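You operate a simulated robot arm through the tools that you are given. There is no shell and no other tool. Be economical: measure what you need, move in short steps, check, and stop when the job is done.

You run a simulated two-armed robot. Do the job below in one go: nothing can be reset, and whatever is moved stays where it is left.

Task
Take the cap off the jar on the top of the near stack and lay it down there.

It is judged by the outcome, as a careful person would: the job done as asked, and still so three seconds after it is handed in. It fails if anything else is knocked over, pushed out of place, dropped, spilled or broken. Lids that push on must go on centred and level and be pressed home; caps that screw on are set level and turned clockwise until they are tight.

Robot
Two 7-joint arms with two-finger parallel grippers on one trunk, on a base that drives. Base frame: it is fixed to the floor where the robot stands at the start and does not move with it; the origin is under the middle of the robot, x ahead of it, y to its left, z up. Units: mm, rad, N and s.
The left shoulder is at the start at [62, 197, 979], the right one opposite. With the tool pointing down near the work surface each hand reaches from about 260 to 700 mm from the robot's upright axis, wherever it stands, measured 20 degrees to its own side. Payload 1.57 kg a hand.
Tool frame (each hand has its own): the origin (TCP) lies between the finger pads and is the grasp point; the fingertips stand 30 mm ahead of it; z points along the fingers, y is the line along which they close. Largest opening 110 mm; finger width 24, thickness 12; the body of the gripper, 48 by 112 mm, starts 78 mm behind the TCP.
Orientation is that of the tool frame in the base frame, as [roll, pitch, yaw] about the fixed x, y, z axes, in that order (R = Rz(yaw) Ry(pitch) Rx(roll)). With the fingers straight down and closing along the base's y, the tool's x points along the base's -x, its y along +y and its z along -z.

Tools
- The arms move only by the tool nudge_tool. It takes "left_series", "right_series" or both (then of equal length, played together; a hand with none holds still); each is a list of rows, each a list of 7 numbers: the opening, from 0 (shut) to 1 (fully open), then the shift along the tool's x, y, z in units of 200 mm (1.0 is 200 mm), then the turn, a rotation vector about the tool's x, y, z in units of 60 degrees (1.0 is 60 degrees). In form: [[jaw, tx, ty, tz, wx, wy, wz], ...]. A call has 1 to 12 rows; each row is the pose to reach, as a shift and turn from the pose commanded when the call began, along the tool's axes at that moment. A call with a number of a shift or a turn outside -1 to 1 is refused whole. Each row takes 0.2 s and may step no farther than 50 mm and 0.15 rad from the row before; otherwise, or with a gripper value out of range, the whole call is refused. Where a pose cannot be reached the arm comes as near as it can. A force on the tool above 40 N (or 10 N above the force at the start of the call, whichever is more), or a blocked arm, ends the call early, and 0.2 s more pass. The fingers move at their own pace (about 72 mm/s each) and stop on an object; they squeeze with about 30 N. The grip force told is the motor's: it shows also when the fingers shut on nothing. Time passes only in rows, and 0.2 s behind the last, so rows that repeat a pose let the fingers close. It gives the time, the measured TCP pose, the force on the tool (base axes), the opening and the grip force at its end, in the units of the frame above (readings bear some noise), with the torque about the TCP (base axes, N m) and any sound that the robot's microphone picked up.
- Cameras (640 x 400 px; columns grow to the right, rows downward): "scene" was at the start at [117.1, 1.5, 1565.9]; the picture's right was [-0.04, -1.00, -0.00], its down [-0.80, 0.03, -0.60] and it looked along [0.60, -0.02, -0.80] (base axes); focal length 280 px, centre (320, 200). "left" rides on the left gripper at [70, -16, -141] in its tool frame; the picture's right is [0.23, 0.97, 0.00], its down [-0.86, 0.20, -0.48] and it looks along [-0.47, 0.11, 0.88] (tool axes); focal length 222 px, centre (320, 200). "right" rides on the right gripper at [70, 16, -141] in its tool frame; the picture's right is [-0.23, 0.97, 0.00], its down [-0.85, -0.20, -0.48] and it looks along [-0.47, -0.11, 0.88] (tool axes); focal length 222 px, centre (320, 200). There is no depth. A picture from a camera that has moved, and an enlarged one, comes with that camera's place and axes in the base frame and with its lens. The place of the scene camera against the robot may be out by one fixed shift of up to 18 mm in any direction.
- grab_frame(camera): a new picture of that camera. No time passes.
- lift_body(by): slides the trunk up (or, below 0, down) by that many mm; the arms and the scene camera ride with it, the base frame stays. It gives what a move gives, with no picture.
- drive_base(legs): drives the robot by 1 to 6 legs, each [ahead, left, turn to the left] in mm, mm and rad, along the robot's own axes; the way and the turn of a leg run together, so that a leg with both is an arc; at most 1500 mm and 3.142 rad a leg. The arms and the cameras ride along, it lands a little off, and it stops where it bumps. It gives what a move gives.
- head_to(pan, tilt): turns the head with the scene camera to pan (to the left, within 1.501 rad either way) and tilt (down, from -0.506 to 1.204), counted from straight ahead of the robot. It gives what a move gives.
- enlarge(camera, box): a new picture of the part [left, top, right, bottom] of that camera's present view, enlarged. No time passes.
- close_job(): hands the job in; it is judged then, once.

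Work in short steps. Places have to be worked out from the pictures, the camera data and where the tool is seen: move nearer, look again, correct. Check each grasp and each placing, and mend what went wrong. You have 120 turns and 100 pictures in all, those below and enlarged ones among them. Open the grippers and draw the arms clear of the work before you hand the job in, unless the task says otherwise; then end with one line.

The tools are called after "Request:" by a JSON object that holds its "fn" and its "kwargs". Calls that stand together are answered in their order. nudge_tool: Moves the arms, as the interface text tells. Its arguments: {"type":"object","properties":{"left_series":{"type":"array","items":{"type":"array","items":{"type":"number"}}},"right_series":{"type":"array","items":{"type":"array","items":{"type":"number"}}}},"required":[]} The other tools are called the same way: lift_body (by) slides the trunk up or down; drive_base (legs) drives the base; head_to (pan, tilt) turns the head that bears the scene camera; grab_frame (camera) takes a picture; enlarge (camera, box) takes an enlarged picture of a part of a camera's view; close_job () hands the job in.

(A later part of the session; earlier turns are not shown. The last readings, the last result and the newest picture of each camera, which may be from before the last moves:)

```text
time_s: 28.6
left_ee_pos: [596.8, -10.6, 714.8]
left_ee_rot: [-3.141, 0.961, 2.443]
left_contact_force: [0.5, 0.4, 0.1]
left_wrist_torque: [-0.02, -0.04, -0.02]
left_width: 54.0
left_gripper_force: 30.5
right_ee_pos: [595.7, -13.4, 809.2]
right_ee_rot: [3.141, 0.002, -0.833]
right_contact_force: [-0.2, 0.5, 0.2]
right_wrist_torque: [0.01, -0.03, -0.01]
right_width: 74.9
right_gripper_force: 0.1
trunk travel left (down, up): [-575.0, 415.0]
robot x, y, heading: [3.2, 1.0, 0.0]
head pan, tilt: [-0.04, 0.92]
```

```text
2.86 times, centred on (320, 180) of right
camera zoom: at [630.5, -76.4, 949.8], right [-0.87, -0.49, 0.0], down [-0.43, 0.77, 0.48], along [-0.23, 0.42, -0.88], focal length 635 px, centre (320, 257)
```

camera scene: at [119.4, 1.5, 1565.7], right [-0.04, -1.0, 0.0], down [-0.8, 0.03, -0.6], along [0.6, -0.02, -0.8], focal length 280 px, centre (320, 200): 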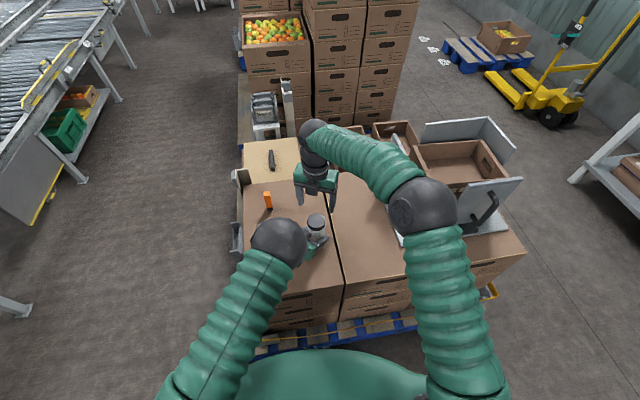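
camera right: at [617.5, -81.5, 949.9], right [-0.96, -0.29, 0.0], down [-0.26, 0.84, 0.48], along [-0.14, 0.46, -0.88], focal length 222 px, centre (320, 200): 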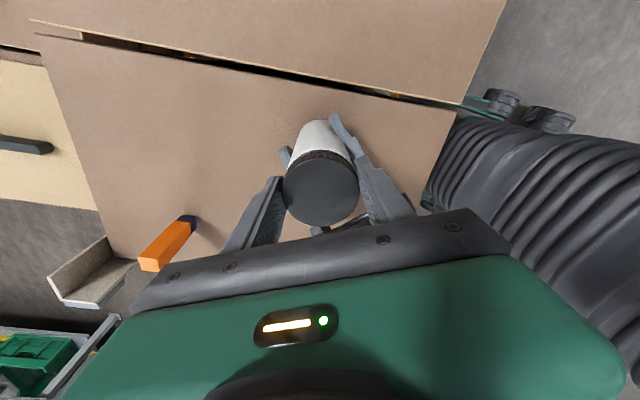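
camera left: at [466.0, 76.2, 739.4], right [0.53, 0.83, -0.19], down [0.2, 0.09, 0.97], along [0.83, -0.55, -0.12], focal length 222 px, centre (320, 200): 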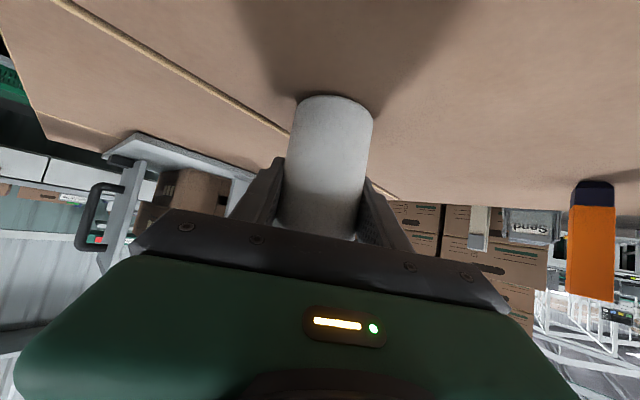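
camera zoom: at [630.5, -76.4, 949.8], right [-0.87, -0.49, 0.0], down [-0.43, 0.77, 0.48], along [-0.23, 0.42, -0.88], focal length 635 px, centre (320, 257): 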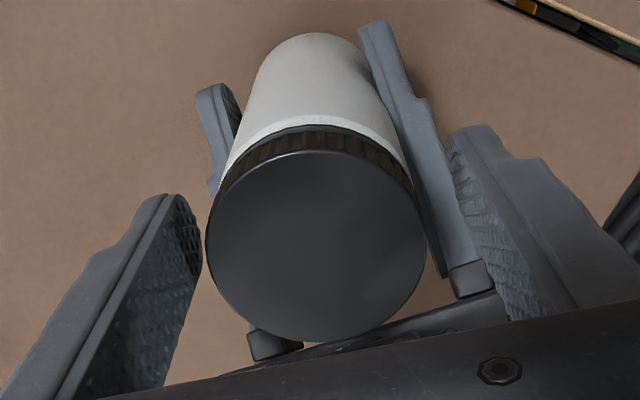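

The cap is intact and well centred. I turn back the other 38° and close again.

Request:
{"fn": "nudge_tool", "kwargs": {"right_series": [[0.68, 0, 0, 0, 0, 0, 0.135], [0.68, 0, 0, 0, 0, 0, 0.27], [0.68, 0, 0, 0, 0, 0, 0.405], [0.68, 0, 0, 0, 0, 0, 0.54], [0.68, 0, 0, 0, 0, 0, 0.64], [0.5, 0, 0, 0, 0, 0, 0.64], [0.4, 0, 0, 0, 0, 0, 0.64], [0.4, 0, 0, 0, 0, 0, 0.64], [0.4, 0, 0, 0, 0, 0, 0.64]]}}

Request:
{"fn": "nudge_tool", "kwargs": {"right_series": [[0.4, 0, 0, 0, 0, 0, -0.13], [0.4, 0, 0, 0, 0, 0, -0.26], [0.4, 0, 0, 0, 0, 0, -0.39], [0.4, 0, 0, 0, 0, 0, -0.52], [0.4, 0, 0, 0, 0, 0, -0.65]]}}

Request:
{"fn": "nudge_tool", "kwargs": {"right_series": [[0.4, 0, 0, 0, 0, 0, -0.13], [0.4, 0, 0, 0, 0, 0, -0.26], [0.4, 0, 0, 0, 0, 0, -0.39], [0.4, 0, 0, 0, 0, 0, -0.52], [0.4, 0, 0, 0, 0, 0, -0.65], [0.4, 0, 0, 0, 0, 0, -0.78]]}}

Request:
{"fn": "enlarge", "kwargs": {"camera": "right", "box": [240, 110, 400, 250]}}

```text
time_s: 30.6
left_ee_pos: [596.1, -11.3, 715.3]
left_ee_rot: [3.14, 0.962, 2.444]
left_contact_force: [16.2, 1.5, -4.4]
left_wrist_torque: [-0.05, 0.83, 0.07]
left_width: 53.8
left_gripper_force: 30.0
right_ee_pos: [595.9, -14.0, 808.7]
right_ee_rot: [3.139, 0.0, -1.499]
right_contact_force: [-15.3, 0.0, 4.1]
right_wrist_torque: [-0.01, 0.57, -0.05]
right_width: 54.2
right_gripper_force: 29.9
trunk travel left (down, up): [-575.0, 415.0]
robot x, y, heading: [-0.1, 0.6, 0.002]
head pan, tilt: [-0.04, 0.92]
```

```text
time_s: 31.8
left_ee_pos: [595.5, -11.0, 714.3]
left_ee_rot: [3.141, 0.958, 2.441]
left_contact_force: [-6.9, 2.0, 4.0]
left_wrist_torque: [0.53, -0.3, 0.66]
left_width: 56.8
left_gripper_force: 30.1
right_ee_pos: [596.9, -13.4, 810.0]
right_ee_rot: [-3.138, -0.001, -0.817]
right_contact_force: [7.0, -1.9, -0.6]
right_wrist_torque: [-0.65, -0.37, -0.74]
right_width: 56.6
right_gripper_force: 29.6
trunk travel left (down, up): [-575.0, 415.0]
robot x, y, heading: [2.8, 1.3, -0.001]
head pan, tilt: [-0.04, 0.92]
```

```text
time_s: 33.3
left_ee_pos: [593.8, -14.3, 714.7]
left_ee_rot: [-3.133, 0.962, 2.441]
left_contact_force: [-10.8, -14.2, 3.6]
left_wrist_torque: [0.9, -0.8, 0.39]
left_width: 54.9
left_gripper_force: 29.5
right_ee_pos: [599.5, -11.1, 813.1]
right_ee_rot: [-3.126, -0.02, -0.013]
right_contact_force: [11.0, 14.6, -3.0]
right_wrist_torque: [0.46, -0.14, -0.45]
right_width: 56.5
right_gripper_force: 7.3
trunk travel left (down, up): [-575.0, 415.0]
robot x, y, heading: [-0.7, -1.4, 0.002]
head pan, tilt: [-0.04, 0.92]
stopped in row 6 (right hand): the force on the tool passed its limit at 41 N (the readings are from after the stop); the commanded pose is now the measured one
```

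```text
2.86 times, centred on (320, 180) of right
camera zoom: at [666.1, -29.4, 955.3], right [-0.24, -0.97, -0.02], down [-0.86, 0.2, 0.46], along [-0.45, 0.13, -0.89], focal length 635 px, centre (320, 257)
```

zoom: 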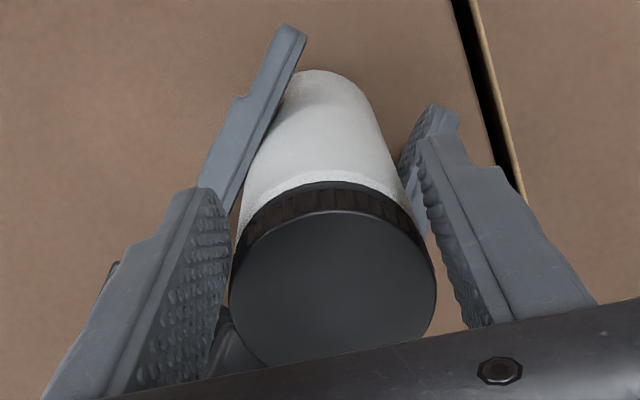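

The stroke stopped at yaw about 0 with 41 N, probably the right gripper's motor block meeting the left wrist. I back off 12°, release, straighten the hand and rise to inspect the cap.

Request:
{"fn": "nudge_tool", "kwargs": {"right_series": [[0.4, -0.008, 0.007, 0.01, -0.007, -0.01, 0.1], [0.4, -0.017, 0.015, 0.015, -0.015, -0.019, 0.2], [0.6, -0.017, 0.015, 0.015, -0.015, -0.019, 0.2], [0.7, -0.017, 0.015, 0.015, -0.015, -0.019, 0.2], [0.7, -0.017, 0.015, -0.1, -0.015, -0.019, 0.2], [0.7, -0.017, 0.015, -0.3, -0.015, -0.019, 0.2], [0.7, -0.017, 0.015, -0.5, -0.015, -0.019, 0.2]]}}

Request:
{"fn": "enlarge", "kwargs": {"camera": "scene", "box": [270, 190, 350, 250]}}

Request:
{"fn": "enlarge", "kwargs": {"camera": "right", "box": [270, 100, 380, 190]}}

```text
time_s: 34.9
left_ee_pos: [593.6, -12.3, 715.8]
left_ee_rot: [-3.138, 0.96, 2.444]
left_contact_force: [-0.1, -0.1, -0.2]
left_wrist_torque: [-0.03, 0.01, -0.03]
left_width: 53.2
left_gripper_force: 30.1
right_ee_pos: [594.0, -15.1, 912.5]
right_ee_rot: [3.135, 0.006, -0.222]
right_contact_force: [-0.5, -0.2, 0.5]
right_wrist_torque: [-0.02, -0.01, 0.0]
right_width: 77.0
right_gripper_force: 0.0
trunk travel left (down, up): [-575.0, 415.0]
robot x, y, heading: [-0.1, 0.2, 0.002]
head pan, tilt: [-0.04, 0.92]
```

```text
6.67 times, centred on (310, 220) of scene
camera zoom: at [118.5, 1.6, 1565.9], right [-0.04, -1.0, 0.0], down [-0.8, 0.03, -0.6], along [0.6, -0.02, -0.8], focal length 1865 px, centre (387, 67)
```

zoom: 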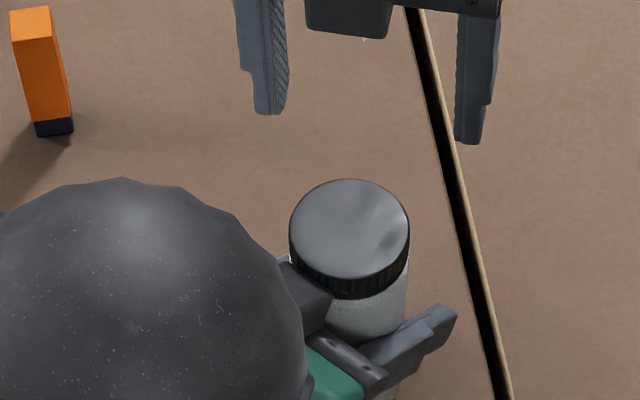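

```text
4.44 times, centred on (325, 145) of right
camera zoom: at [658.5, -45.9, 1053.4], right [-0.44, -0.9, 0.01], down [-0.79, 0.38, 0.48], along [-0.44, 0.2, -0.88], focal length 987 px, centre (298, 444)
```

zoom: 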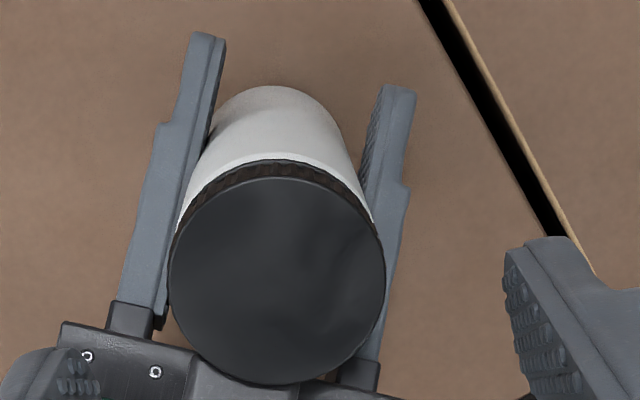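

The cap top now seems to be at about (580, -5), so the jar has tipped roughly 10° toward the left hand, pivoting in its fingers. I'll check with the left camera.

Request:
{"fn": "grab_frame", "kwargs": {"camera": "left"}}

Request:
{"fn": "grab_frame", "kwargs": {"camera": "right"}}

```text
62 pictures are left
camera left: at [463.6, 74.9, 740.2], right [0.53, 0.83, -0.19], down [0.2, 0.09, 0.97], along [0.82, -0.55, -0.12], focal length 222 px, centre (320, 200)
```

left: 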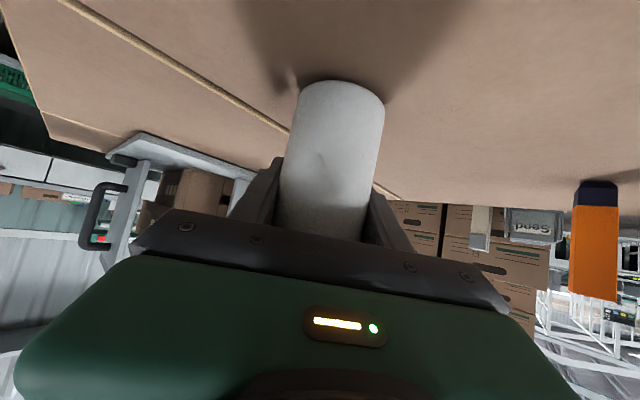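

```text
61 pictures are left
camera right: at [658.5, -45.9, 1053.4], right [-0.44, -0.9, 0.01], down [-0.79, 0.38, 0.48], along [-0.44, 0.2, -0.88], focal length 222 px, centre (320, 200)
```

right: 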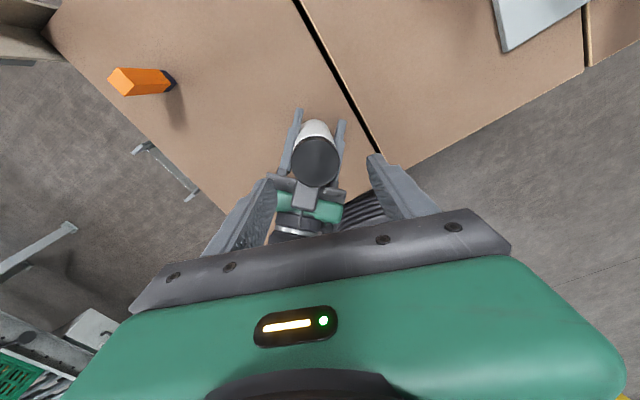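

The jar looks upright but slid about 17 mm deeper into the left hand. I zoom on the jar body, to look for marks showing whether it is turning in the grip.

Request:
{"fn": "enlarge", "kwargs": {"camera": "left", "box": [250, 70, 410, 250]}}

```text
2.22 times, centred on (330, 160) of left
camera zoom: at [463.6, 74.9, 740.2], right [0.53, 0.83, -0.19], down [0.2, 0.09, 0.97], along [0.82, -0.55, -0.12], focal length 494 px, centre (298, 289)
```

zoom: 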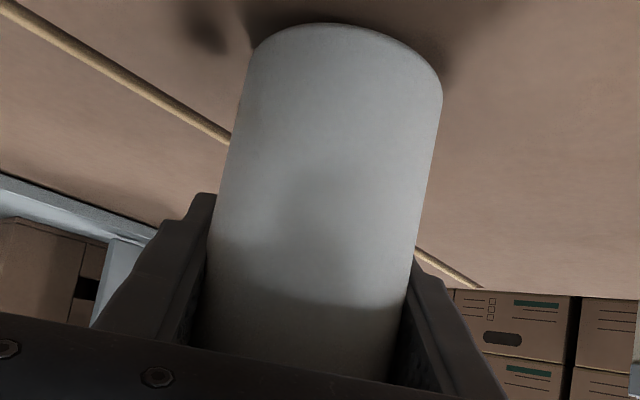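

No usable marks. I'll re-centre the left hand: open it with the jar standing on the box, and back up 17 mm so the jar sits at the grasp point again.

Request:
{"fn": "nudge_tool", "kwargs": {"left_series": [[0.6, 0, 0, 0, 0, 0, 0], [0.75, 0, 0, 0, 0, 0, 0], [0.75, 0, 0, 0, 0, 0, 0]]}}

Request:
{"fn": "grab_frame", "kwargs": {"camera": "left"}}

Request:
{"fn": "enlarge", "kwargs": {"camera": "right", "box": [240, 80, 400, 180]}}

```text
time_s: 35.7
left_ee_pos: [594.3, -12.6, 715.8]
left_ee_rot: [-3.138, 0.959, 2.441]
left_contact_force: [0.2, 0.2, -0.4]
left_wrist_torque: [-0.02, 0.0, -0.02]
left_width: 82.5
left_gripper_force: 0.0
right_ee_pos: [594.7, -15.7, 911.9]
right_ee_rot: [3.135, 0.002, -0.222]
right_contact_force: [0.3, 1.0, -0.1]
right_wrist_torque: [0.01, 0.01, -0.01]
right_width: 77.1
right_gripper_force: 0.0
trunk travel left (down, up): [-575.0, 415.0]
robot x, y, heading: [0.1, -1.1, -0.002]
head pan, tilt: [-0.04, 0.92]
```

```text
59 pictures are left
camera left: at [463.8, 74.9, 739.9], right [0.53, 0.83, -0.19], down [0.2, 0.09, 0.97], along [0.82, -0.55, -0.12], focal length 222 px, centre (320, 200)
```

left: 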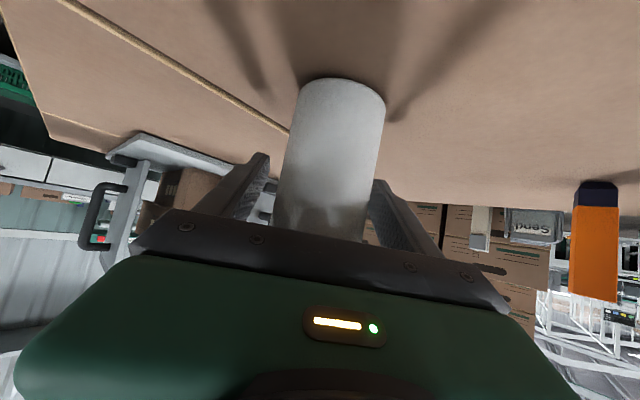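

```text
4.00 times, centred on (320, 130) of right
camera zoom: at [659.0, -45.8, 1053.1], right [-0.44, -0.9, 0.01], down [-0.79, 0.38, 0.48], along [-0.44, 0.2, -0.88], focal length 888 px, centre (320, 480)
```

zoom: 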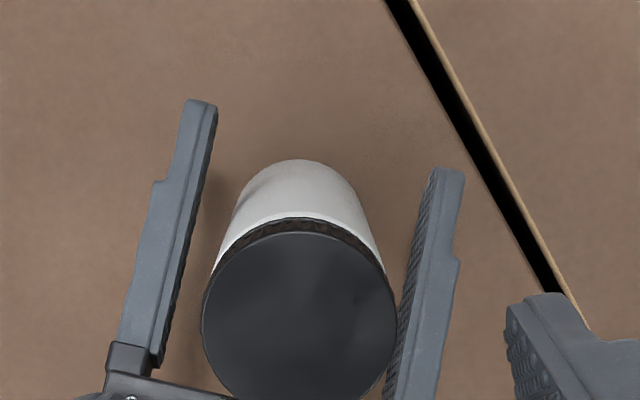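

The jar stands upright at about (581, -5). I shift the left hand back 15 mm to centre on it and close again.

Request:
{"fn": "nudge_tool", "kwargs": {"left_series": [[0.75, 0.043, 0, -0.0615, 0, 0, 0], [0.6, 0.043, 0, -0.0615, 0, 0, 0], [0.4, 0.043, 0, -0.0615, 0, 0, 0], [0.4, 0.043, 0, -0.0615, 0, 0, 0], [0.4, 0.043, 0, -0.0615, 0, 0, 0]]}}

Request:
{"fn": "grab_frame", "kwargs": {"camera": "left"}}

Request:
{"fn": "enlarge", "kwargs": {"camera": "right", "box": [240, 80, 400, 180]}}

```text
time_s: 36.9
left_ee_pos: [584.5, -0.5, 716.0]
left_ee_rot: [-3.138, 0.96, 2.449]
left_contact_force: [0.2, 0.0, 0.4]
left_wrist_torque: [-0.01, 0.03, -0.02]
left_width: 52.9
left_gripper_force: 30.7
right_ee_pos: [595.0, -16.3, 913.3]
right_ee_rot: [3.134, 0.004, -0.222]
right_contact_force: [0.2, -0.1, -0.4]
right_wrist_torque: [-0.01, 0.01, -0.01]
right_width: 77.2
right_gripper_force: 0.1
trunk travel left (down, up): [-575.0, 415.0]
robot x, y, heading: [1.2, 1.1, 0.003]
head pan, tilt: [-0.04, 0.92]
```

```text
57 pictures are left
camera left: at [453.5, 87.0, 740.1], right [0.52, 0.83, -0.19], down [0.2, 0.09, 0.97], along [0.83, -0.55, -0.12], focal length 222 px, centre (320, 200)
```

left: 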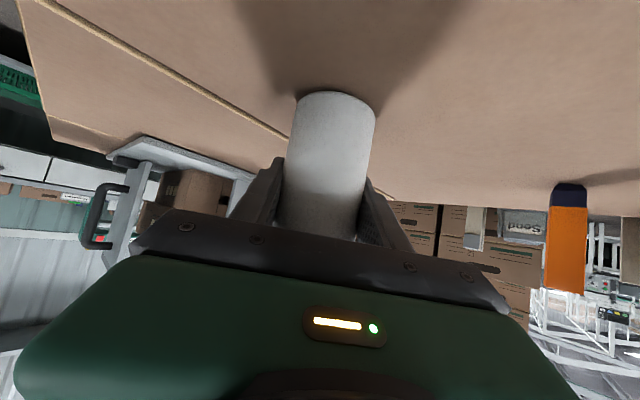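

```text
4.00 times, centred on (320, 130) of right
camera zoom: at [659.0, -45.8, 1052.9], right [-0.44, -0.9, 0.01], down [-0.79, 0.38, 0.48], along [-0.44, 0.2, -0.88], focal length 888 px, centre (320, 480)
```

zoom: 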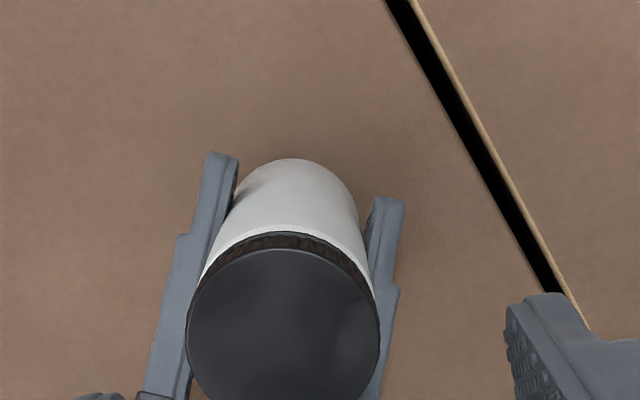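

The left hand now holds the jar upright, 52.9 mm wide, centred at about (581, 0). I move the right hand over it and turn back to yaw -1.5 while high.

Request:
{"fn": "nudge_tool", "kwargs": {"right_series": [[0.7, -0.083, -0.061, 0, 0, 0, 0], [0.7, -0.083, -0.061, 0, 0.007, 0, 0.13], [0.7, -0.083, -0.061, 0, 0.007, 0, 0.26], [0.7, -0.083, -0.061, 0, 0.007, 0, 0.39], [0.7, -0.083, -0.061, 0, 0.007, 0, 0.52], [0.7, -0.083, -0.061, 0, 0.007, 0, 0.65]]}}

Request:
{"fn": "nudge_tool", "kwargs": {"right_series": [[0.7, 0, 0, 0, 0, 0, 0.13], [0.7, 0, 0, 0, 0, 0, 0.26], [0.7, 0, 0, 0, 0, 0, 0.39], [0.7, 0, 0, 0, 0, 0, 0.52], [0.7, 0, 0, 0, 0, 0, 0.57]]}}

Request:
{"fn": "enlarge", "kwargs": {"camera": "right", "box": [240, 100, 400, 200]}}

```text
time_s: 38.3
left_ee_pos: [584.2, -0.1, 715.9]
left_ee_rot: [-3.139, 0.96, 2.448]
left_contact_force: [0.2, -0.3, 0.1]
left_wrist_torque: [0.06, 0.02, 0.03]
left_width: 52.7
left_gripper_force: 29.9
right_ee_pos: [580.3, -0.9, 912.3]
right_ee_rot: [3.141, 0.003, -0.906]
right_contact_force: [-0.6, -0.7, 0.2]
right_wrist_torque: [0.01, 0.04, 0.01]
right_width: 77.2
right_gripper_force: 0.1
trunk travel left (down, up): [-575.0, 415.0]
robot x, y, heading: [1.4, 1.1, 0.002]
head pan, tilt: [-0.04, 0.92]
```

```text
time_s: 39.5
left_ee_pos: [584.2, 0.6, 715.1]
left_ee_rot: [-3.138, 0.961, 2.449]
left_contact_force: [-0.5, 0.4, -0.5]
left_wrist_torque: [-0.01, -0.01, 0.01]
left_width: 52.7
left_gripper_force: 30.1
right_ee_pos: [580.6, -1.1, 913.0]
right_ee_rot: [3.139, 0.001, -1.5]
right_contact_force: [1.0, -0.2, -0.5]
right_wrist_torque: [-0.02, 0.01, 0.0]
right_width: 76.7
right_gripper_force: 0.1
trunk travel left (down, up): [-575.0, 415.0]
robot x, y, heading: [-0.4, -0.5, -0.001]
head pan, tilt: [-0.04, 0.92]
```

```text
4.00 times, centred on (320, 150) of right
camera zoom: at [569.4, -71.5, 1053.6], right [-0.99, 0.16, 0.0], down [0.14, 0.87, 0.48], along [0.07, 0.47, -0.88], focal length 888 px, centre (320, 400)
```

zoom: 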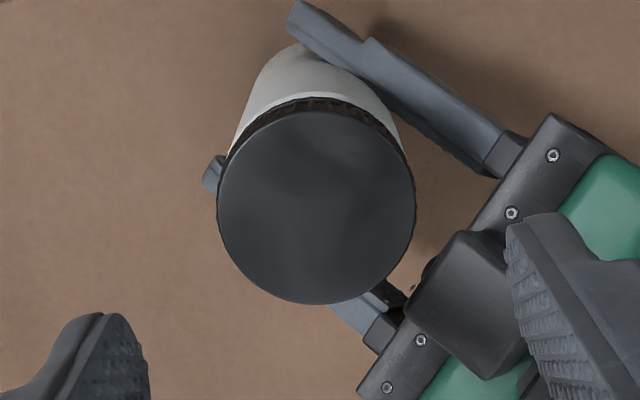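

Cap centre (580, -0.5) is directly below the right hand. I descend and close, then watch the force before turning.

Request:
{"fn": "nudge_tool", "kwargs": {"right_series": [[0.68, 0, 0, 0.15, 0, 0, 0], [0.68, 0, 0, 0.3, 0, 0, 0], [0.68, 0, 0, 0.4, 0, 0, 0], [0.68, 0, 0, 0.47, 0, 0, 0], [0.68, 0, 0, 0.53, 0, 0, 0], [0.5, 0, 0, 0.53, 0, 0, 0], [0.4, 0, 0, 0.53, 0, 0, 0], [0.4, 0, 0, 0.53, 0, 0, 0], [0.4, 0, 0, 0.53, 0, 0, 0]]}}

Request:
{"fn": "enlarge", "kwargs": {"camera": "right", "box": [240, 110, 400, 250]}}

```text
time_s: 41.5
left_ee_pos: [584.4, -1.2, 715.3]
left_ee_rot: [-3.137, 0.96, 2.449]
left_contact_force: [-20.4, -0.4, 7.7]
left_wrist_torque: [0.04, -1.05, -0.12]
left_width: 52.8
left_gripper_force: 30.5
right_ee_pos: [581.1, -1.2, 807.1]
right_ee_rot: [-3.141, 0.001, -1.499]
right_contact_force: [19.7, -0.4, -7.2]
right_wrist_torque: [-0.06, -0.67, 0.08]
right_width: 53.6
right_gripper_force: 30.6
trunk travel left (down, up): [-575.0, 415.0]
robot x, y, heading: [-0.1, -1.1, 0.003]
head pan, tilt: [-0.04, 0.92]
```

```text
2.86 times, centred on (320, 180) of right
camera zoom: at [569.0, -72.3, 948.1], right [-0.99, 0.16, 0.0], down [0.14, 0.87, 0.48], along [0.08, 0.47, -0.88], focal length 635 px, centre (320, 257)
```

zoom: 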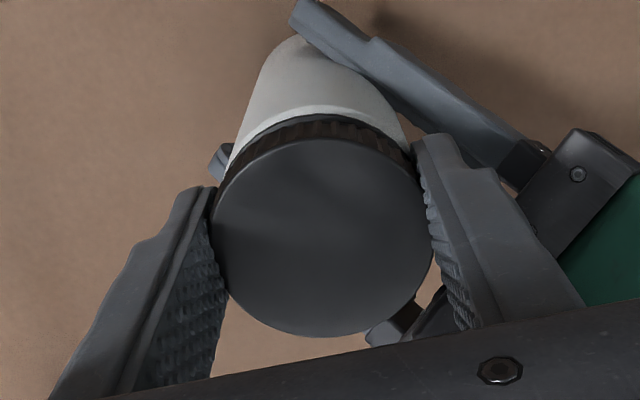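

The grip leaves a 20 N side force in x, so I ease the right hand 2 mm in +x and turn 30°, watching widths for slip.

Request:
{"fn": "nudge_tool", "kwargs": {"right_series": [[0.4, 0, -0.01, 0, 0, 0, 0], [0.4, 0, -0.01, 0, 0, 0, -0.1], [0.4, 0, -0.01, 0, 0, 0, -0.2]]}}

Request:
{"fn": "nudge_tool", "kwargs": {"right_series": [[0.4, 0, 0, 0, 0, 0, -0.1], [0.4, 0, 0, 0, 0, 0, -0.2]]}}

Request:
{"fn": "nudge_tool", "kwargs": {"right_series": [[0.4, 0, 0, 0, 0, 0, -0.1], [0.4, 0, 0, 0, 0, 0, -0.2]]}}

Request:
{"fn": "enlarge", "kwargs": {"camera": "right", "box": [240, 110, 400, 250]}}

```text
time_s: 42.3
left_ee_pos: [584.5, 0.8, 716.0]
left_ee_rot: [-3.138, 0.96, 2.449]
left_contact_force: [-6.2, 1.8, -1.4]
left_wrist_torque: [0.23, -0.48, 1.13]
left_width: 53.5
left_gripper_force: 29.9
right_ee_pos: [580.9, -2.3, 808.5]
right_ee_rot: [3.139, 0.003, -1.291]
right_contact_force: [9.2, -0.7, 4.3]
right_wrist_torque: [-0.27, -0.34, -1.19]
right_width: 55.1
right_gripper_force: 30.3
trunk travel left (down, up): [-575.0, 415.0]
robot x, y, heading: [0.7, 2.2, -0.001]
head pan, tilt: [-0.04, 0.92]
```

```text
time_s: 42.9
left_ee_pos: [583.9, 1.2, 715.5]
left_ee_rot: [-3.14, 0.959, 2.447]
left_contact_force: [-13.8, 11.4, 5.0]
left_wrist_torque: [-0.1, -0.68, 0.7]
left_width: 54.3
left_gripper_force: 30.2
right_ee_pos: [582.1, -3.1, 807.1]
right_ee_rot: [-3.141, -0.001, -1.079]
right_contact_force: [15.9, -11.8, 0.5]
right_wrist_torque: [-0.83, -0.77, -0.83]
right_width: 56.3
right_gripper_force: 29.7
trunk travel left (down, up): [-575.0, 415.0]
robot x, y, heading: [-1.3, -3.2, -0.002]
head pan, tilt: [-0.04, 0.92]
```

```text
time_s: 43.5
left_ee_pos: [584.9, -0.5, 714.4]
left_ee_rot: [-3.138, 0.962, 2.449]
left_contact_force: [2.7, 3.1, -7.1]
left_wrist_torque: [0.16, -0.23, 0.73]
left_width: 56.0
left_gripper_force: 30.1
right_ee_pos: [581.0, 2.1, 807.8]
right_ee_rot: [3.142, 0.006, -0.867]
right_contact_force: [-0.4, -3.5, 10.3]
right_wrist_torque: [-0.25, 0.21, -0.75]
right_width: 56.4
right_gripper_force: 30.4
trunk travel left (down, up): [-575.0, 415.0]
robot x, y, heading: [1.4, -3.0, -0.004]
head pan, tilt: [-0.04, 0.92]
```

```text
2.86 times, centred on (320, 180) of right
camera zoom: at [613.6, -63.0, 947.6], right [-0.89, -0.46, 0.0], down [-0.4, 0.78, 0.48], along [-0.22, 0.43, -0.88], focal length 635 px, centre (320, 257)
```

zoom: 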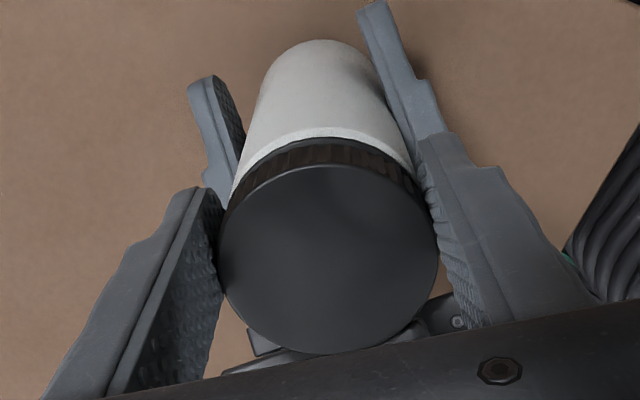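

Torque peaked at 1.2 N m, then fell back to 0.75 as both grips changed width, so the parts look to be slipping rather than the cap turning. As a test, I pull the cap gently upward a few mm to see whether it is free or a push fit.

Request:
{"fn": "nudge_tool", "kwargs": {"right_series": [[0.4, 0, 0, -0.01, 0, 0, 0], [0.4, 0, 0, -0.015, 0, 0, 0]]}}

Request:
{"fn": "nudge_tool", "kwargs": {"right_series": [[0.4, 0, 0, -0.01, 0, 0, 0], [0.4, 0, 0, -0.015, 0, 0, 0]]}}

Request:
{"fn": "enlarge", "kwargs": {"camera": "right", "box": [240, 110, 400, 250]}}

Request:
{"fn": "grab_frame", "kwargs": {"camera": "left"}}

```text
time_s: 44.1
left_ee_pos: [584.6, -1.2, 717.0]
left_ee_rot: [-3.137, 0.966, 2.447]
left_contact_force: [-2.0, -4.3, 13.7]
left_wrist_torque: [0.33, 0.23, 0.18]
left_width: 56.3
left_gripper_force: 30.2
right_ee_pos: [580.5, -0.3, 810.3]
right_ee_rot: [3.14, 0.003, -0.868]
right_contact_force: [2.0, 5.3, -14.2]
right_wrist_torque: [0.1, -0.41, -0.16]
right_width: 56.4
right_gripper_force: 29.7
trunk travel left (down, up): [-575.0, 415.0]
robot x, y, heading: [-1.3, -0.6, -0.001]
head pan, tilt: [-0.04, 0.92]
```

```text
time_s: 44.7
left_ee_pos: [584.9, -1.9, 716.3]
left_ee_rot: [-3.137, 0.963, 2.448]
left_contact_force: [-2.2, -8.1, 21.9]
left_wrist_torque: [0.52, 0.03, 0.32]
left_width: 56.2
left_gripper_force: 30.0
right_ee_pos: [581.3, -1.2, 812.1]
right_ee_rot: [3.14, 0.004, -0.871]
right_contact_force: [1.5, 7.4, -22.4]
right_wrist_torque: [0.21, -0.13, -0.22]
right_width: 56.3
right_gripper_force: 29.8
trunk travel left (down, up): [-575.0, 415.0]
robot x, y, heading: [-1.5, -5.4, -0.003]
head pan, tilt: [-0.04, 0.92]
```

```text
2.86 times, centred on (320, 180) of right
camera zoom: at [613.9, -65.1, 953.0], right [-0.89, -0.45, 0.0], down [-0.4, 0.78, 0.48], along [-0.22, 0.43, -0.88], focal length 635 px, centre (320, 257)
```

zoom: 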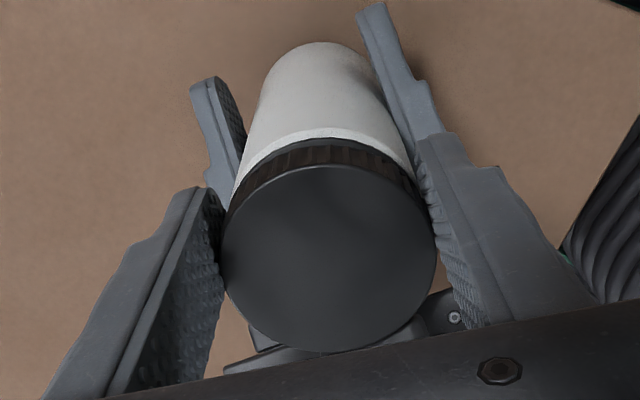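

```text
51 pictures are left
camera left: at [454.1, 86.1, 740.7], right [0.53, 0.83, -0.19], down [0.2, 0.09, 0.97], along [0.83, -0.55, -0.12], focal length 222 px, centre (320, 200)
```

left: 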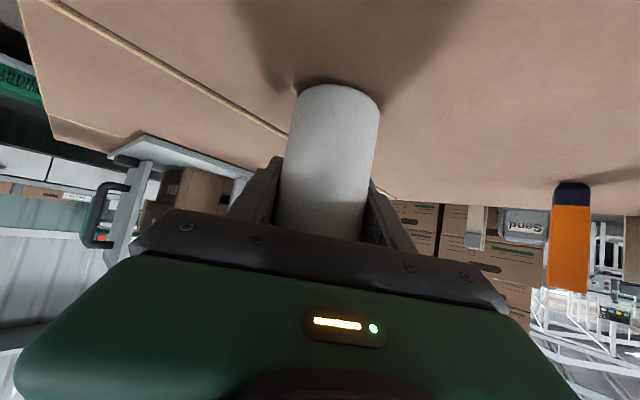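

The cap holds firmly against a 22 N pull, so it is screwed on. I relax the pull and zoom hard on the ribs in the right camera, which rides with the hand, before and after a 10° turn, to see which grip slips.

Request:
{"fn": "nudge_tool", "kwargs": {"right_series": [[0.4, 0, 0, 0.015, 0, 0, 0], [0.4, 0, 0, 0.03, 0, 0, 0]]}}

Request:
{"fn": "enlarge", "kwargs": {"camera": "right", "box": [290, 140, 350, 180]}}

Request:
{"fn": "nudge_tool", "kwargs": {"right_series": [[0.4, 0, 0, 0, 0, 0, -0.08], [0.4, 0, 0, 0, 0, 0, -0.17]]}}

Request:
{"fn": "enlarge", "kwargs": {"camera": "right", "box": [290, 140, 350, 180]}}

```text
time_s: 45.3
left_ee_pos: [582.9, 2.4, 714.2]
left_ee_rot: [-3.14, 0.955, 2.449]
left_contact_force: [15.4, -3.9, -17.0]
left_wrist_torque: [0.18, 0.63, 0.16]
left_width: 56.2
left_gripper_force: 29.6
right_ee_pos: [582.1, -0.8, 809.1]
right_ee_rot: [-3.141, -0.001, -0.87]
right_contact_force: [-15.1, 3.5, 20.3]
right_wrist_torque: [0.15, 0.81, -0.17]
right_width: 55.6
right_gripper_force: 29.9
trunk travel left (down, up): [-575.0, 415.0]
robot x, y, heading: [0.6, 0.8, 0.003]
head pan, tilt: [-0.04, 0.92]
```

```text
10.00 times, centred on (320, 160) of right
camera zoom: at [613.8, -64.7, 949.8], right [-0.89, -0.45, 0.0], down [-0.4, 0.78, 0.48], along [-0.22, 0.43, -0.88], focal length 2221 px, centre (320, 600)
```

zoom: 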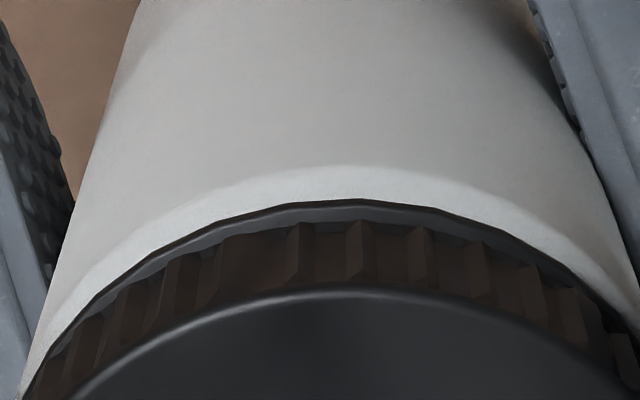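

```text
time_s: 45.9
left_ee_pos: [581.8, -0.0, 715.3]
left_ee_rot: [-3.138, 0.958, 2.448]
left_contact_force: [-2.6, -4.7, -11.9]
left_wrist_torque: [0.28, -0.59, 0.58]
left_width: 56.1
left_gripper_force: 29.9
right_ee_pos: [582.4, -1.0, 809.1]
right_ee_rot: [-3.137, -0.001, -0.695]
right_contact_force: [3.5, 2.4, 18.4]
right_wrist_torque: [-0.14, 0.09, -0.55]
right_width: 55.7
right_gripper_force: 30.0
trunk travel left (down, up): [-575.0, 415.0]
robot x, y, heading: [-0.2, -1.9, 0.001]
head pan, tilt: [-0.04, 0.92]
```

```text
10.00 times, centred on (320, 160) of right
camera zoom: at [625.5, -59.0, 949.2], right [-0.8, -0.6, 0.0], down [-0.53, 0.7, 0.48], along [-0.29, 0.38, -0.88], focal length 2221 px, centre (320, 600)
```

zoom: 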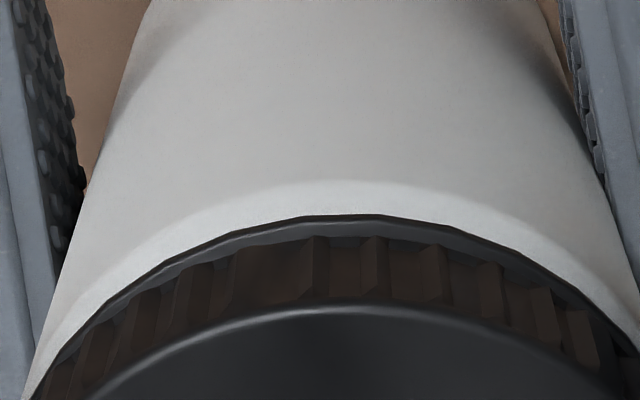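

The ribs moved with the hand, so the right grip holds and it is the jar turning in the left grip (which is weak on the rounded side). I'll relax the downward load and command both jaws fully shut to see if the squeeze increases.

Request:
{"fn": "nudge_tool", "kwargs": {"left_series": [[0.2, 0, 0, 0, 0, 0, 0], [0, 0, 0, 0, 0, 0, 0], [0, 0, 0, 0, 0, 0, 0]], "right_series": [[0.2, 0, 0, -0.005, 0, 0, 0], [0, 0, 0, -0.01, 0, 0, 0], [0, 0, 0, -0.01, 0, 0, 0]]}}

```text
time_s: 46.7
left_ee_pos: [583.9, -0.9, 714.7]
left_ee_rot: [-3.136, 0.958, 2.447]
left_contact_force: [-21.4, -1.9, -0.1]
left_wrist_torque: [0.33, -1.12, 0.09]
left_width: 56.4
left_gripper_force: 30.3
right_ee_pos: [581.4, -1.5, 809.2]
right_ee_rot: [-3.139, -0.002, -0.693]
right_contact_force: [21.0, 2.1, -0.3]
right_wrist_torque: [-0.24, -0.82, -0.15]
right_width: 55.5
right_gripper_force: 29.7
trunk travel left (down, up): [-575.0, 415.0]
robot x, y, heading: [-3.0, -4.7, 0.002]
head pan, tilt: [-0.04, 0.92]
```

The squeeze is fixed at 30 N. The width readings (52.7 to 57) fit an eight-sided contact shape, so the grip is strongest on the flats. I'll open the left hand, turn the jar back with the right, and re-close the left on a flat.

Request:
{"fn": "nudge_tool", "kwargs": {"left_series": [[0.6, 0, 0, 0, 0, 0, 0], [0.7, 0, 0, 0, 0, 0, 0], [0.7, 0, 0, 0, 0, 0, 0], [0.7, 0, 0, 0, 0, 0, 0], [0.5, 0, 0, 0, 0, 0, 0], [0.3, 0, 0, 0, 0, 0, 0], [0.3, 0, 0, 0, 0, 0, 0]], "right_series": [[0.3, 0, 0, 0, 0, 0, 0], [0.3, 0, 0, 0, 0, 0, 0], [0.3, 0, 0, 0, 0, 0, 0.12], [0.3, 0, 0, 0, 0, 0, 0.23], [0.3, 0, 0, 0, 0, 0, 0.23], [0.3, 0, 0, 0, 0, 0, 0.23], [0.3, 0, 0, 0, 0, 0, 0.23]]}}

Request:
{"fn": "enlarge", "kwargs": {"camera": "right", "box": [290, 140, 350, 180]}}

```text
time_s: 48.3
left_ee_pos: [586.0, 0.4, 716.4]
left_ee_rot: [-3.138, 0.959, 2.452]
left_contact_force: [7.4, 3.7, -2.2]
left_wrist_torque: [-0.06, 0.24, 0.25]
left_width: 55.8
left_gripper_force: 30.1
right_ee_pos: [580.6, -0.6, 809.3]
right_ee_rot: [3.137, 0.004, -0.933]
right_contact_force: [-6.9, -4.6, 2.7]
right_wrist_torque: [-0.28, 0.43, -0.29]
right_width: 55.7
right_gripper_force: 30.1
trunk travel left (down, up): [-575.0, 415.0]
robot x, y, heading: [1.9, -0.8, -0.001]
head pan, tilt: [-0.04, 0.92]
```

```text
10.00 times, centred on (320, 160) of right
camera zoom: at [609.7, -66.2, 948.9], right [-0.92, -0.4, 0.0], down [-0.35, 0.81, 0.48], along [-0.19, 0.44, -0.88], focal length 2221 px, centre (320, 600)
```

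zoom: 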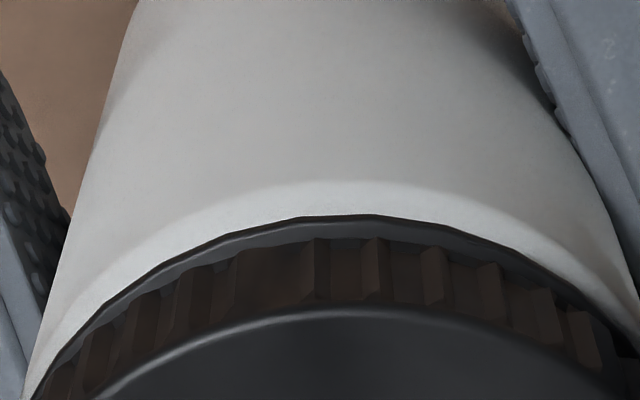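

The cap stays fixed in the right hand, and the left still reads 55.8. Another 14° back should bring a flat to the left pads.

Request:
{"fn": "nudge_tool", "kwargs": {"left_series": [[0.6, 0, 0, 0, 0, 0, 0], [0.7, 0, 0, 0, 0, 0, 0], [0.7, 0, 0, 0, 0, 0, 0], [0.7, 0, 0, 0, 0, 0, 0], [0.5, 0, 0, 0, 0, 0, 0], [0.3, 0, 0, 0, 0, 0, 0], [0.3, 0, 0, 0, 0, 0, 0]], "right_series": [[0.3, 0, 0, 0, 0, 0, 0], [0.3, 0, 0, 0, 0, 0, 0], [0.3, 0, 0, 0, 0, 0, 0.12], [0.3, 0, 0, 0, 0, 0, 0.23], [0.3, 0, 0, 0, 0, 0, 0.23], [0.3, 0, 0, 0, 0, 0, 0.23], [0.3, 0, 0, 0, 0, 0, 0.23]]}}

```text
time_s: 49.9
left_ee_pos: [585.3, 2.7, 715.4]
left_ee_rot: [-3.139, 0.96, 2.45]
left_contact_force: [17.5, 12.9, -7.4]
left_wrist_torque: [-0.38, 0.71, 0.0]
left_width: 52.8
left_gripper_force: 29.4
right_ee_pos: [580.3, -2.3, 808.5]
right_ee_rot: [3.135, 0.001, -1.175]
right_contact_force: [-17.9, -13.0, 9.3]
right_wrist_torque: [-0.82, 0.8, -0.03]
right_width: 55.4
right_gripper_force: 30.2
trunk travel left (down, up): [-575.0, 415.0]
robot x, y, heading: [-5.7, -2.4, -0.001]
head pan, tilt: [-0.04, 0.92]
```

Left is on a flat (52.8), and cap and jar turn as one body. I see the likely cause: the jar body is as wide as the cap, and my right fingertips reach about 5 mm below it, so they grip both. I'll open the right hand, rise 13 mm so only the cap is gripped, and turn to yaw -1.5.

Request:
{"fn": "nudge_tool", "kwargs": {"right_series": [[0.55, 0, 0, 0, 0, 0, 0], [0.68, 0, 0, 0, 0, 0, 0], [0.68, 0, 0, -0.065, 0, 0, 0], [0.68, 0, 0, -0.065, 0, 0, 0.13], [0.68, 0, 0, -0.065, 0, 0, 0.26], [0.68, 0, 0, -0.065, 0, 0, 0.31]]}}

Request:
{"fn": "enlarge", "kwargs": {"camera": "right", "box": [240, 110, 400, 250]}}

Request:
{"fn": "grab_frame", "kwargs": {"camera": "left"}}

```text
time_s: 51.3
left_ee_pos: [584.1, -0.3, 716.0]
left_ee_rot: [-3.138, 0.961, 2.449]
left_contact_force: [-0.3, -0.7, 1.2]
left_wrist_torque: [0.0, -0.03, 0.0]
left_width: 53.0
left_gripper_force: 30.1
right_ee_pos: [582.6, 0.9, 822.1]
right_ee_rot: [3.14, 0.003, -1.501]
right_contact_force: [0.9, 0.8, -0.1]
right_wrist_torque: [-0.02, -0.01, -0.01]
right_width: 74.8
right_gripper_force: 0.1
trunk travel left (down, up): [-575.0, 415.0]
robot x, y, heading: [0.8, -3.7, 0.002]
head pan, tilt: [-0.04, 0.92]
```

```text
2.86 times, centred on (320, 180) of right
camera zoom: at [570.7, -71.0, 963.0], right [-0.99, 0.16, 0.0], down [0.14, 0.87, 0.48], along [0.07, 0.47, -0.88], focal length 635 px, centre (320, 257)
```

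zoom: 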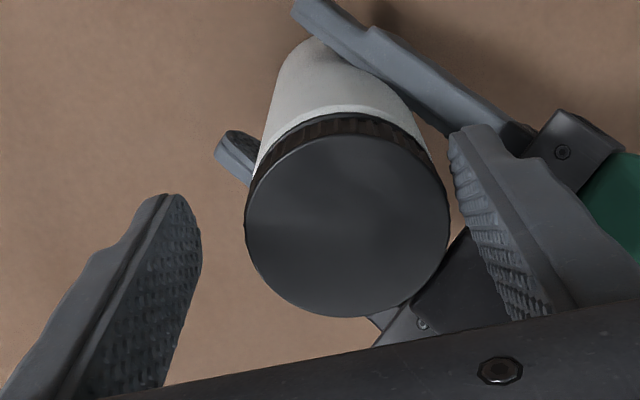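

```text
46 pictures are left
camera left: at [453.4, 87.0, 740.2], right [0.52, 0.83, -0.19], down [0.2, 0.09, 0.97], along [0.83, -0.55, -0.12], focal length 222 px, centre (320, 200)
```

left: 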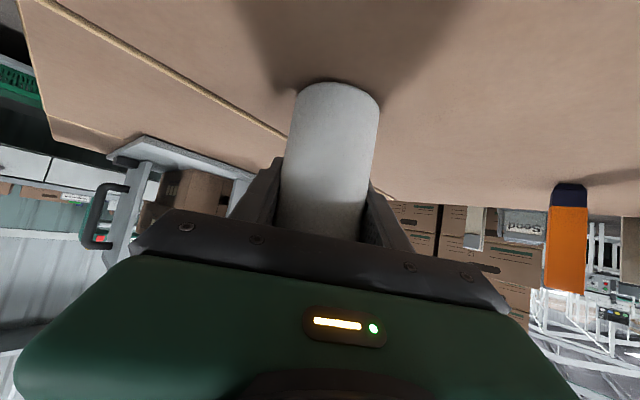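

The cap is now at (574, 2) with the jar upright in the left grip. I shift the right hand 8 mm to centre, then close on the cap only.

Request:
{"fn": "nudge_tool", "kwargs": {"right_series": [[0.68, -0.005, 0.04, 0, 0, 0, 0], [0.5, -0.005, 0.04, 0, 0, 0, 0], [0.4, -0.005, 0.04, 0, 0, 0, 0], [0.3, -0.005, 0.04, 0, 0, 0, 0], [0.3, -0.005, 0.04, 0, 0, 0, 0]]}}

Request:
{"fn": "enlarge", "kwargs": {"camera": "right", "box": [240, 110, 400, 250]}}

```text
time_s: 52.5
left_ee_pos: [582.9, -1.0, 715.9]
left_ee_rot: [-3.137, 0.961, 2.447]
left_contact_force: [-14.7, 0.3, 5.7]
left_wrist_torque: [0.0, -1.08, 0.13]
left_width: 53.0
left_gripper_force: 30.0
right_ee_pos: [574.1, -0.0, 823.0]
right_ee_rot: [-3.141, 0.001, -1.499]
right_contact_force: [15.0, -0.3, -3.8]
right_wrist_torque: [-0.02, -0.38, -0.05]
right_width: 50.7
right_gripper_force: 30.0
trunk travel left (down, up): [-575.0, 415.0]
robot x, y, heading: [0.9, -1.0, -0.002]
head pan, tilt: [-0.04, 0.92]
```

```text
2.86 times, centred on (320, 180) of right
camera zoom: at [563.0, -70.6, 963.0], right [-0.99, 0.16, 0.0], down [0.14, 0.87, 0.48], along [0.08, 0.47, -0.88], focal length 635 px, centre (320, 257)
```

zoom: 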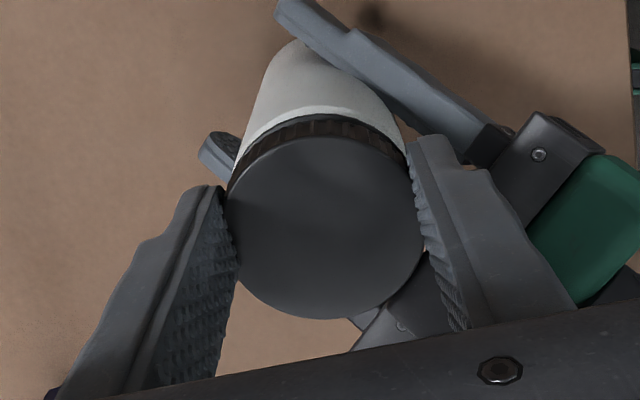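

The width is now 50.7 instead of 53.6, which confirms the earlier grips were catching the jar. I ease off the side load and turn 36° counter-clockwise.

Request:
{"fn": "nudge_tool", "kwargs": {"right_series": [[0.3, 0, -0.0075, 0, 0, 0, 0], [0.3, 0, -0.0075, 0, 0, 0, -0.12], [0.3, 0, -0.0075, 0, 0, 0, -0.24]]}}

Request:
{"fn": "nudge_tool", "kwargs": {"right_series": [[0.3, 0, 0, 0, 0, 0, -0.12], [0.3, 0, 0, 0, 0, 0, -0.24], [0.3, 0, 0, 0, 0, 0, -0.36]]}}

Request:
{"fn": "enlarge", "kwargs": {"camera": "right", "box": [290, 140, 350, 180]}}

```text
time_s: 53.3
left_ee_pos: [583.1, -0.8, 716.0]
left_ee_rot: [-3.137, 0.96, 2.449]
left_contact_force: [-15.2, 0.3, 2.9]
left_wrist_torque: [0.34, -1.08, 0.11]
left_width: 52.4
left_gripper_force: 30.3
right_ee_pos: [575.6, -0.5, 822.1]
right_ee_rot: [-3.139, 0.0, -1.247]
right_contact_force: [14.5, 1.6, -0.8]
right_wrist_torque: [0.01, -0.39, -0.11]
right_width: 50.8
right_gripper_force: 30.0
trunk travel left (down, up): [-575.0, 415.0]
robot x, y, heading: [0.5, -1.1, 0.001]
head pan, tilt: [-0.04, 0.92]
```

```text
time_s: 54.1
left_ee_pos: [583.1, -1.8, 714.8]
left_ee_rot: [-3.136, 0.961, 2.447]
left_contact_force: [-24.7, -3.7, 4.3]
left_wrist_torque: [0.45, -1.8, 0.23]
left_width: 52.9
left_gripper_force: 30.2
right_ee_pos: [577.4, 1.4, 823.5]
right_ee_rot: [-3.135, -0.002, -0.867]
right_contact_force: [24.6, 5.7, 0.1]
right_wrist_torque: [0.13, -0.73, -0.18]
right_width: 52.6
right_gripper_force: 30.1
trunk travel left (down, up): [-575.0, 415.0]
robot x, y, heading: [-2.9, -0.4, -0.001]
head pan, tilt: [-0.04, 0.92]
```

```text
10.00 times, centred on (320, 160) of right
camera zoom: at [609.1, -63.5, 963.4], right [-0.89, -0.46, -0.01], down [-0.4, 0.78, 0.48], along [-0.21, 0.43, -0.88], focal length 2221 px, centre (320, 600)
```

zoom: 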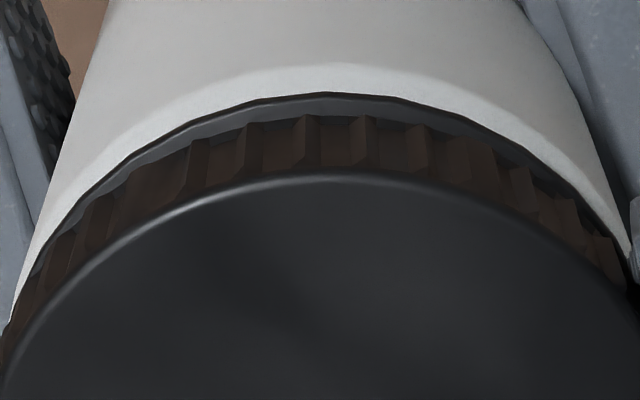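

Torque is only about 0.15 N m, the left width is steady and the cap turns freely. I shift 2.5 mm in +x to relieve the side load and continue the stroke to about yaw -0.2.

Request:
{"fn": "nudge_tool", "kwargs": {"right_series": [[0.3, 0.006, -0.011, 0, 0, 0, 0], [0.3, 0.006, -0.011, 0, 0, 0, -0.13], [0.3, 0.006, -0.011, 0, 0, 0, -0.26], [0.3, 0.006, -0.011, 0, 0, 0, -0.39], [0.3, 0.006, -0.011, -0.002, 0, 0, -0.52], [0.3, 0.006, -0.011, -0.002, 0, 0, -0.63]]}}

```text
time_s: 55.5
left_ee_pos: [582.8, -2.2, 715.2]
left_ee_rot: [-3.135, 0.96, 2.445]
left_contact_force: [-21.7, -19.1, -1.2]
left_wrist_torque: [1.23, -1.41, 0.36]
left_width: 53.5
left_gripper_force: 30.3
right_ee_pos: [578.6, 2.6, 824.7]
right_ee_rot: [-3.133, -0.001, -0.208]
right_contact_force: [21.3, 19.0, 2.2]
right_wrist_torque: [0.72, -0.79, -0.2]
right_width: 52.7
right_gripper_force: 29.7
trunk travel left (down, up): [-575.0, 415.0]
robot x, y, heading: [-1.1, -2.7, -0.005]
head pan, tilt: [-0.04, 0.92]
```

Still low torque (0.2 N m), with some side load from off-centre holding. I open and look at where the cap sits before regripping.

Request:
{"fn": "nudge_tool", "kwargs": {"right_series": [[0.55, 0, 0, 0, 0, 0, 0], [0.68, 0, 0, 0, 0, 0, 0], [0.68, 0, 0, 0, 0, 0, 0.13], [0.68, 0, 0, 0, 0, 0, 0.26], [0.68, 0, 0, 0, 0, 0, 0.39], [0.68, 0, 0, 0, 0, 0, 0.52], [0.68, 0, 0, 0, 0, 0, 0.65]]}}

Request:
{"fn": "nudge_tool", "kwargs": {"right_series": [[0.68, 0, 0, 0, 0, 0, 0.13], [0.68, 0, 0, 0, 0, 0, 0.26], [0.68, 0, 0, 0, 0, 0, 0.39], [0.68, 0, 0, 0, 0, 0, 0.52], [0.68, 0, 0, 0, 0, 0, 0.58]]}}

Request:
{"fn": "enlarge", "kwargs": {"camera": "right", "box": [240, 110, 400, 250]}}

```text
time_s: 57.1
left_ee_pos: [583.4, -0.2, 716.2]
left_ee_rot: [-3.139, 0.962, 2.449]
left_contact_force: [0.0, -0.2, 1.1]
left_wrist_torque: [0.03, 0.01, -0.02]
left_width: 53.0
left_gripper_force: 30.0
right_ee_pos: [578.8, 0.4, 822.1]
right_ee_rot: [3.14, 0.002, -0.892]
right_contact_force: [-0.5, -0.5, -0.4]
right_wrist_torque: [-0.01, 0.01, 0.0]
right_width: 74.9
right_gripper_force: 0.0
trunk travel left (down, up): [-575.0, 415.0]
robot x, y, heading: [0.8, 0.4, -0.001]
head pan, tilt: [-0.04, 0.92]
```

```text
time_s: 58.3
left_ee_pos: [584.3, -0.4, 715.5]
left_ee_rot: [-3.139, 0.961, 2.45]
left_contact_force: [0.3, -0.4, 2.0]
left_wrist_torque: [0.02, 0.02, -0.02]
left_width: 52.9
left_gripper_force: 29.7
right_ee_pos: [577.9, 1.4, 822.2]
right_ee_rot: [3.141, 0.0, -1.502]
right_contact_force: [-0.1, -0.5, 0.0]
right_wrist_torque: [-0.01, -0.03, -0.02]
right_width: 74.8
right_gripper_force: 0.1
trunk travel left (down, up): [-575.0, 415.0]
robot x, y, heading: [-0.4, 2.4, 0.001]
head pan, tilt: [-0.04, 0.92]
```

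```text
2.86 times, centred on (320, 180) of right
camera zoom: at [566.6, -70.7, 962.5], right [-0.99, 0.16, 0.0], down [0.14, 0.87, 0.48], along [0.07, 0.47, -0.88], focal length 635 px, centre (320, 257)
```

zoom: 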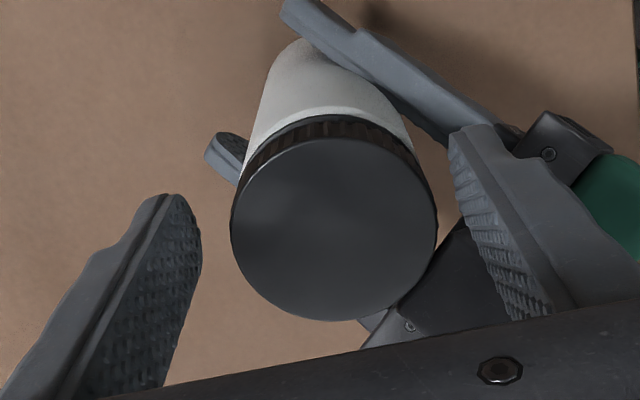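

By eye, the cap sits about 2 mm toward -x from the centre of the pads. I close here and read the force to tune the centring.

Request:
{"fn": "nudge_tool", "kwargs": {"right_series": [[0.5, 0, 0, 0, 0, 0, 0], [0.4, 0, 0, 0, 0, 0, 0], [0.3, 0, 0, 0, 0, 0, 0], [0.3, 0, 0, 0, 0, 0, 0], [0.3, 0, 0, 0, 0, 0, 0]]}}

```text
time_s: 59.5
left_ee_pos: [584.8, 0.3, 717.4]
left_ee_rot: [-3.139, 0.963, 2.448]
left_contact_force: [19.2, 0.0, -4.6]
left_wrist_torque: [-0.07, 1.02, -0.2]
left_width: 52.7
left_gripper_force: 29.9
right_ee_pos: [576.7, 2.0, 821.6]
right_ee_rot: [3.138, 0.001, -1.5]
right_contact_force: [-18.0, -0.1, 4.2]
right_wrist_torque: [0.04, 0.89, 0.22]
right_width: 53.1
right_gripper_force: 29.7
trunk travel left (down, up): [-575.0, 415.0]
robot x, y, heading: [-0.3, -2.6, 0.001]
head pan, tilt: [-0.04, 0.92]
```

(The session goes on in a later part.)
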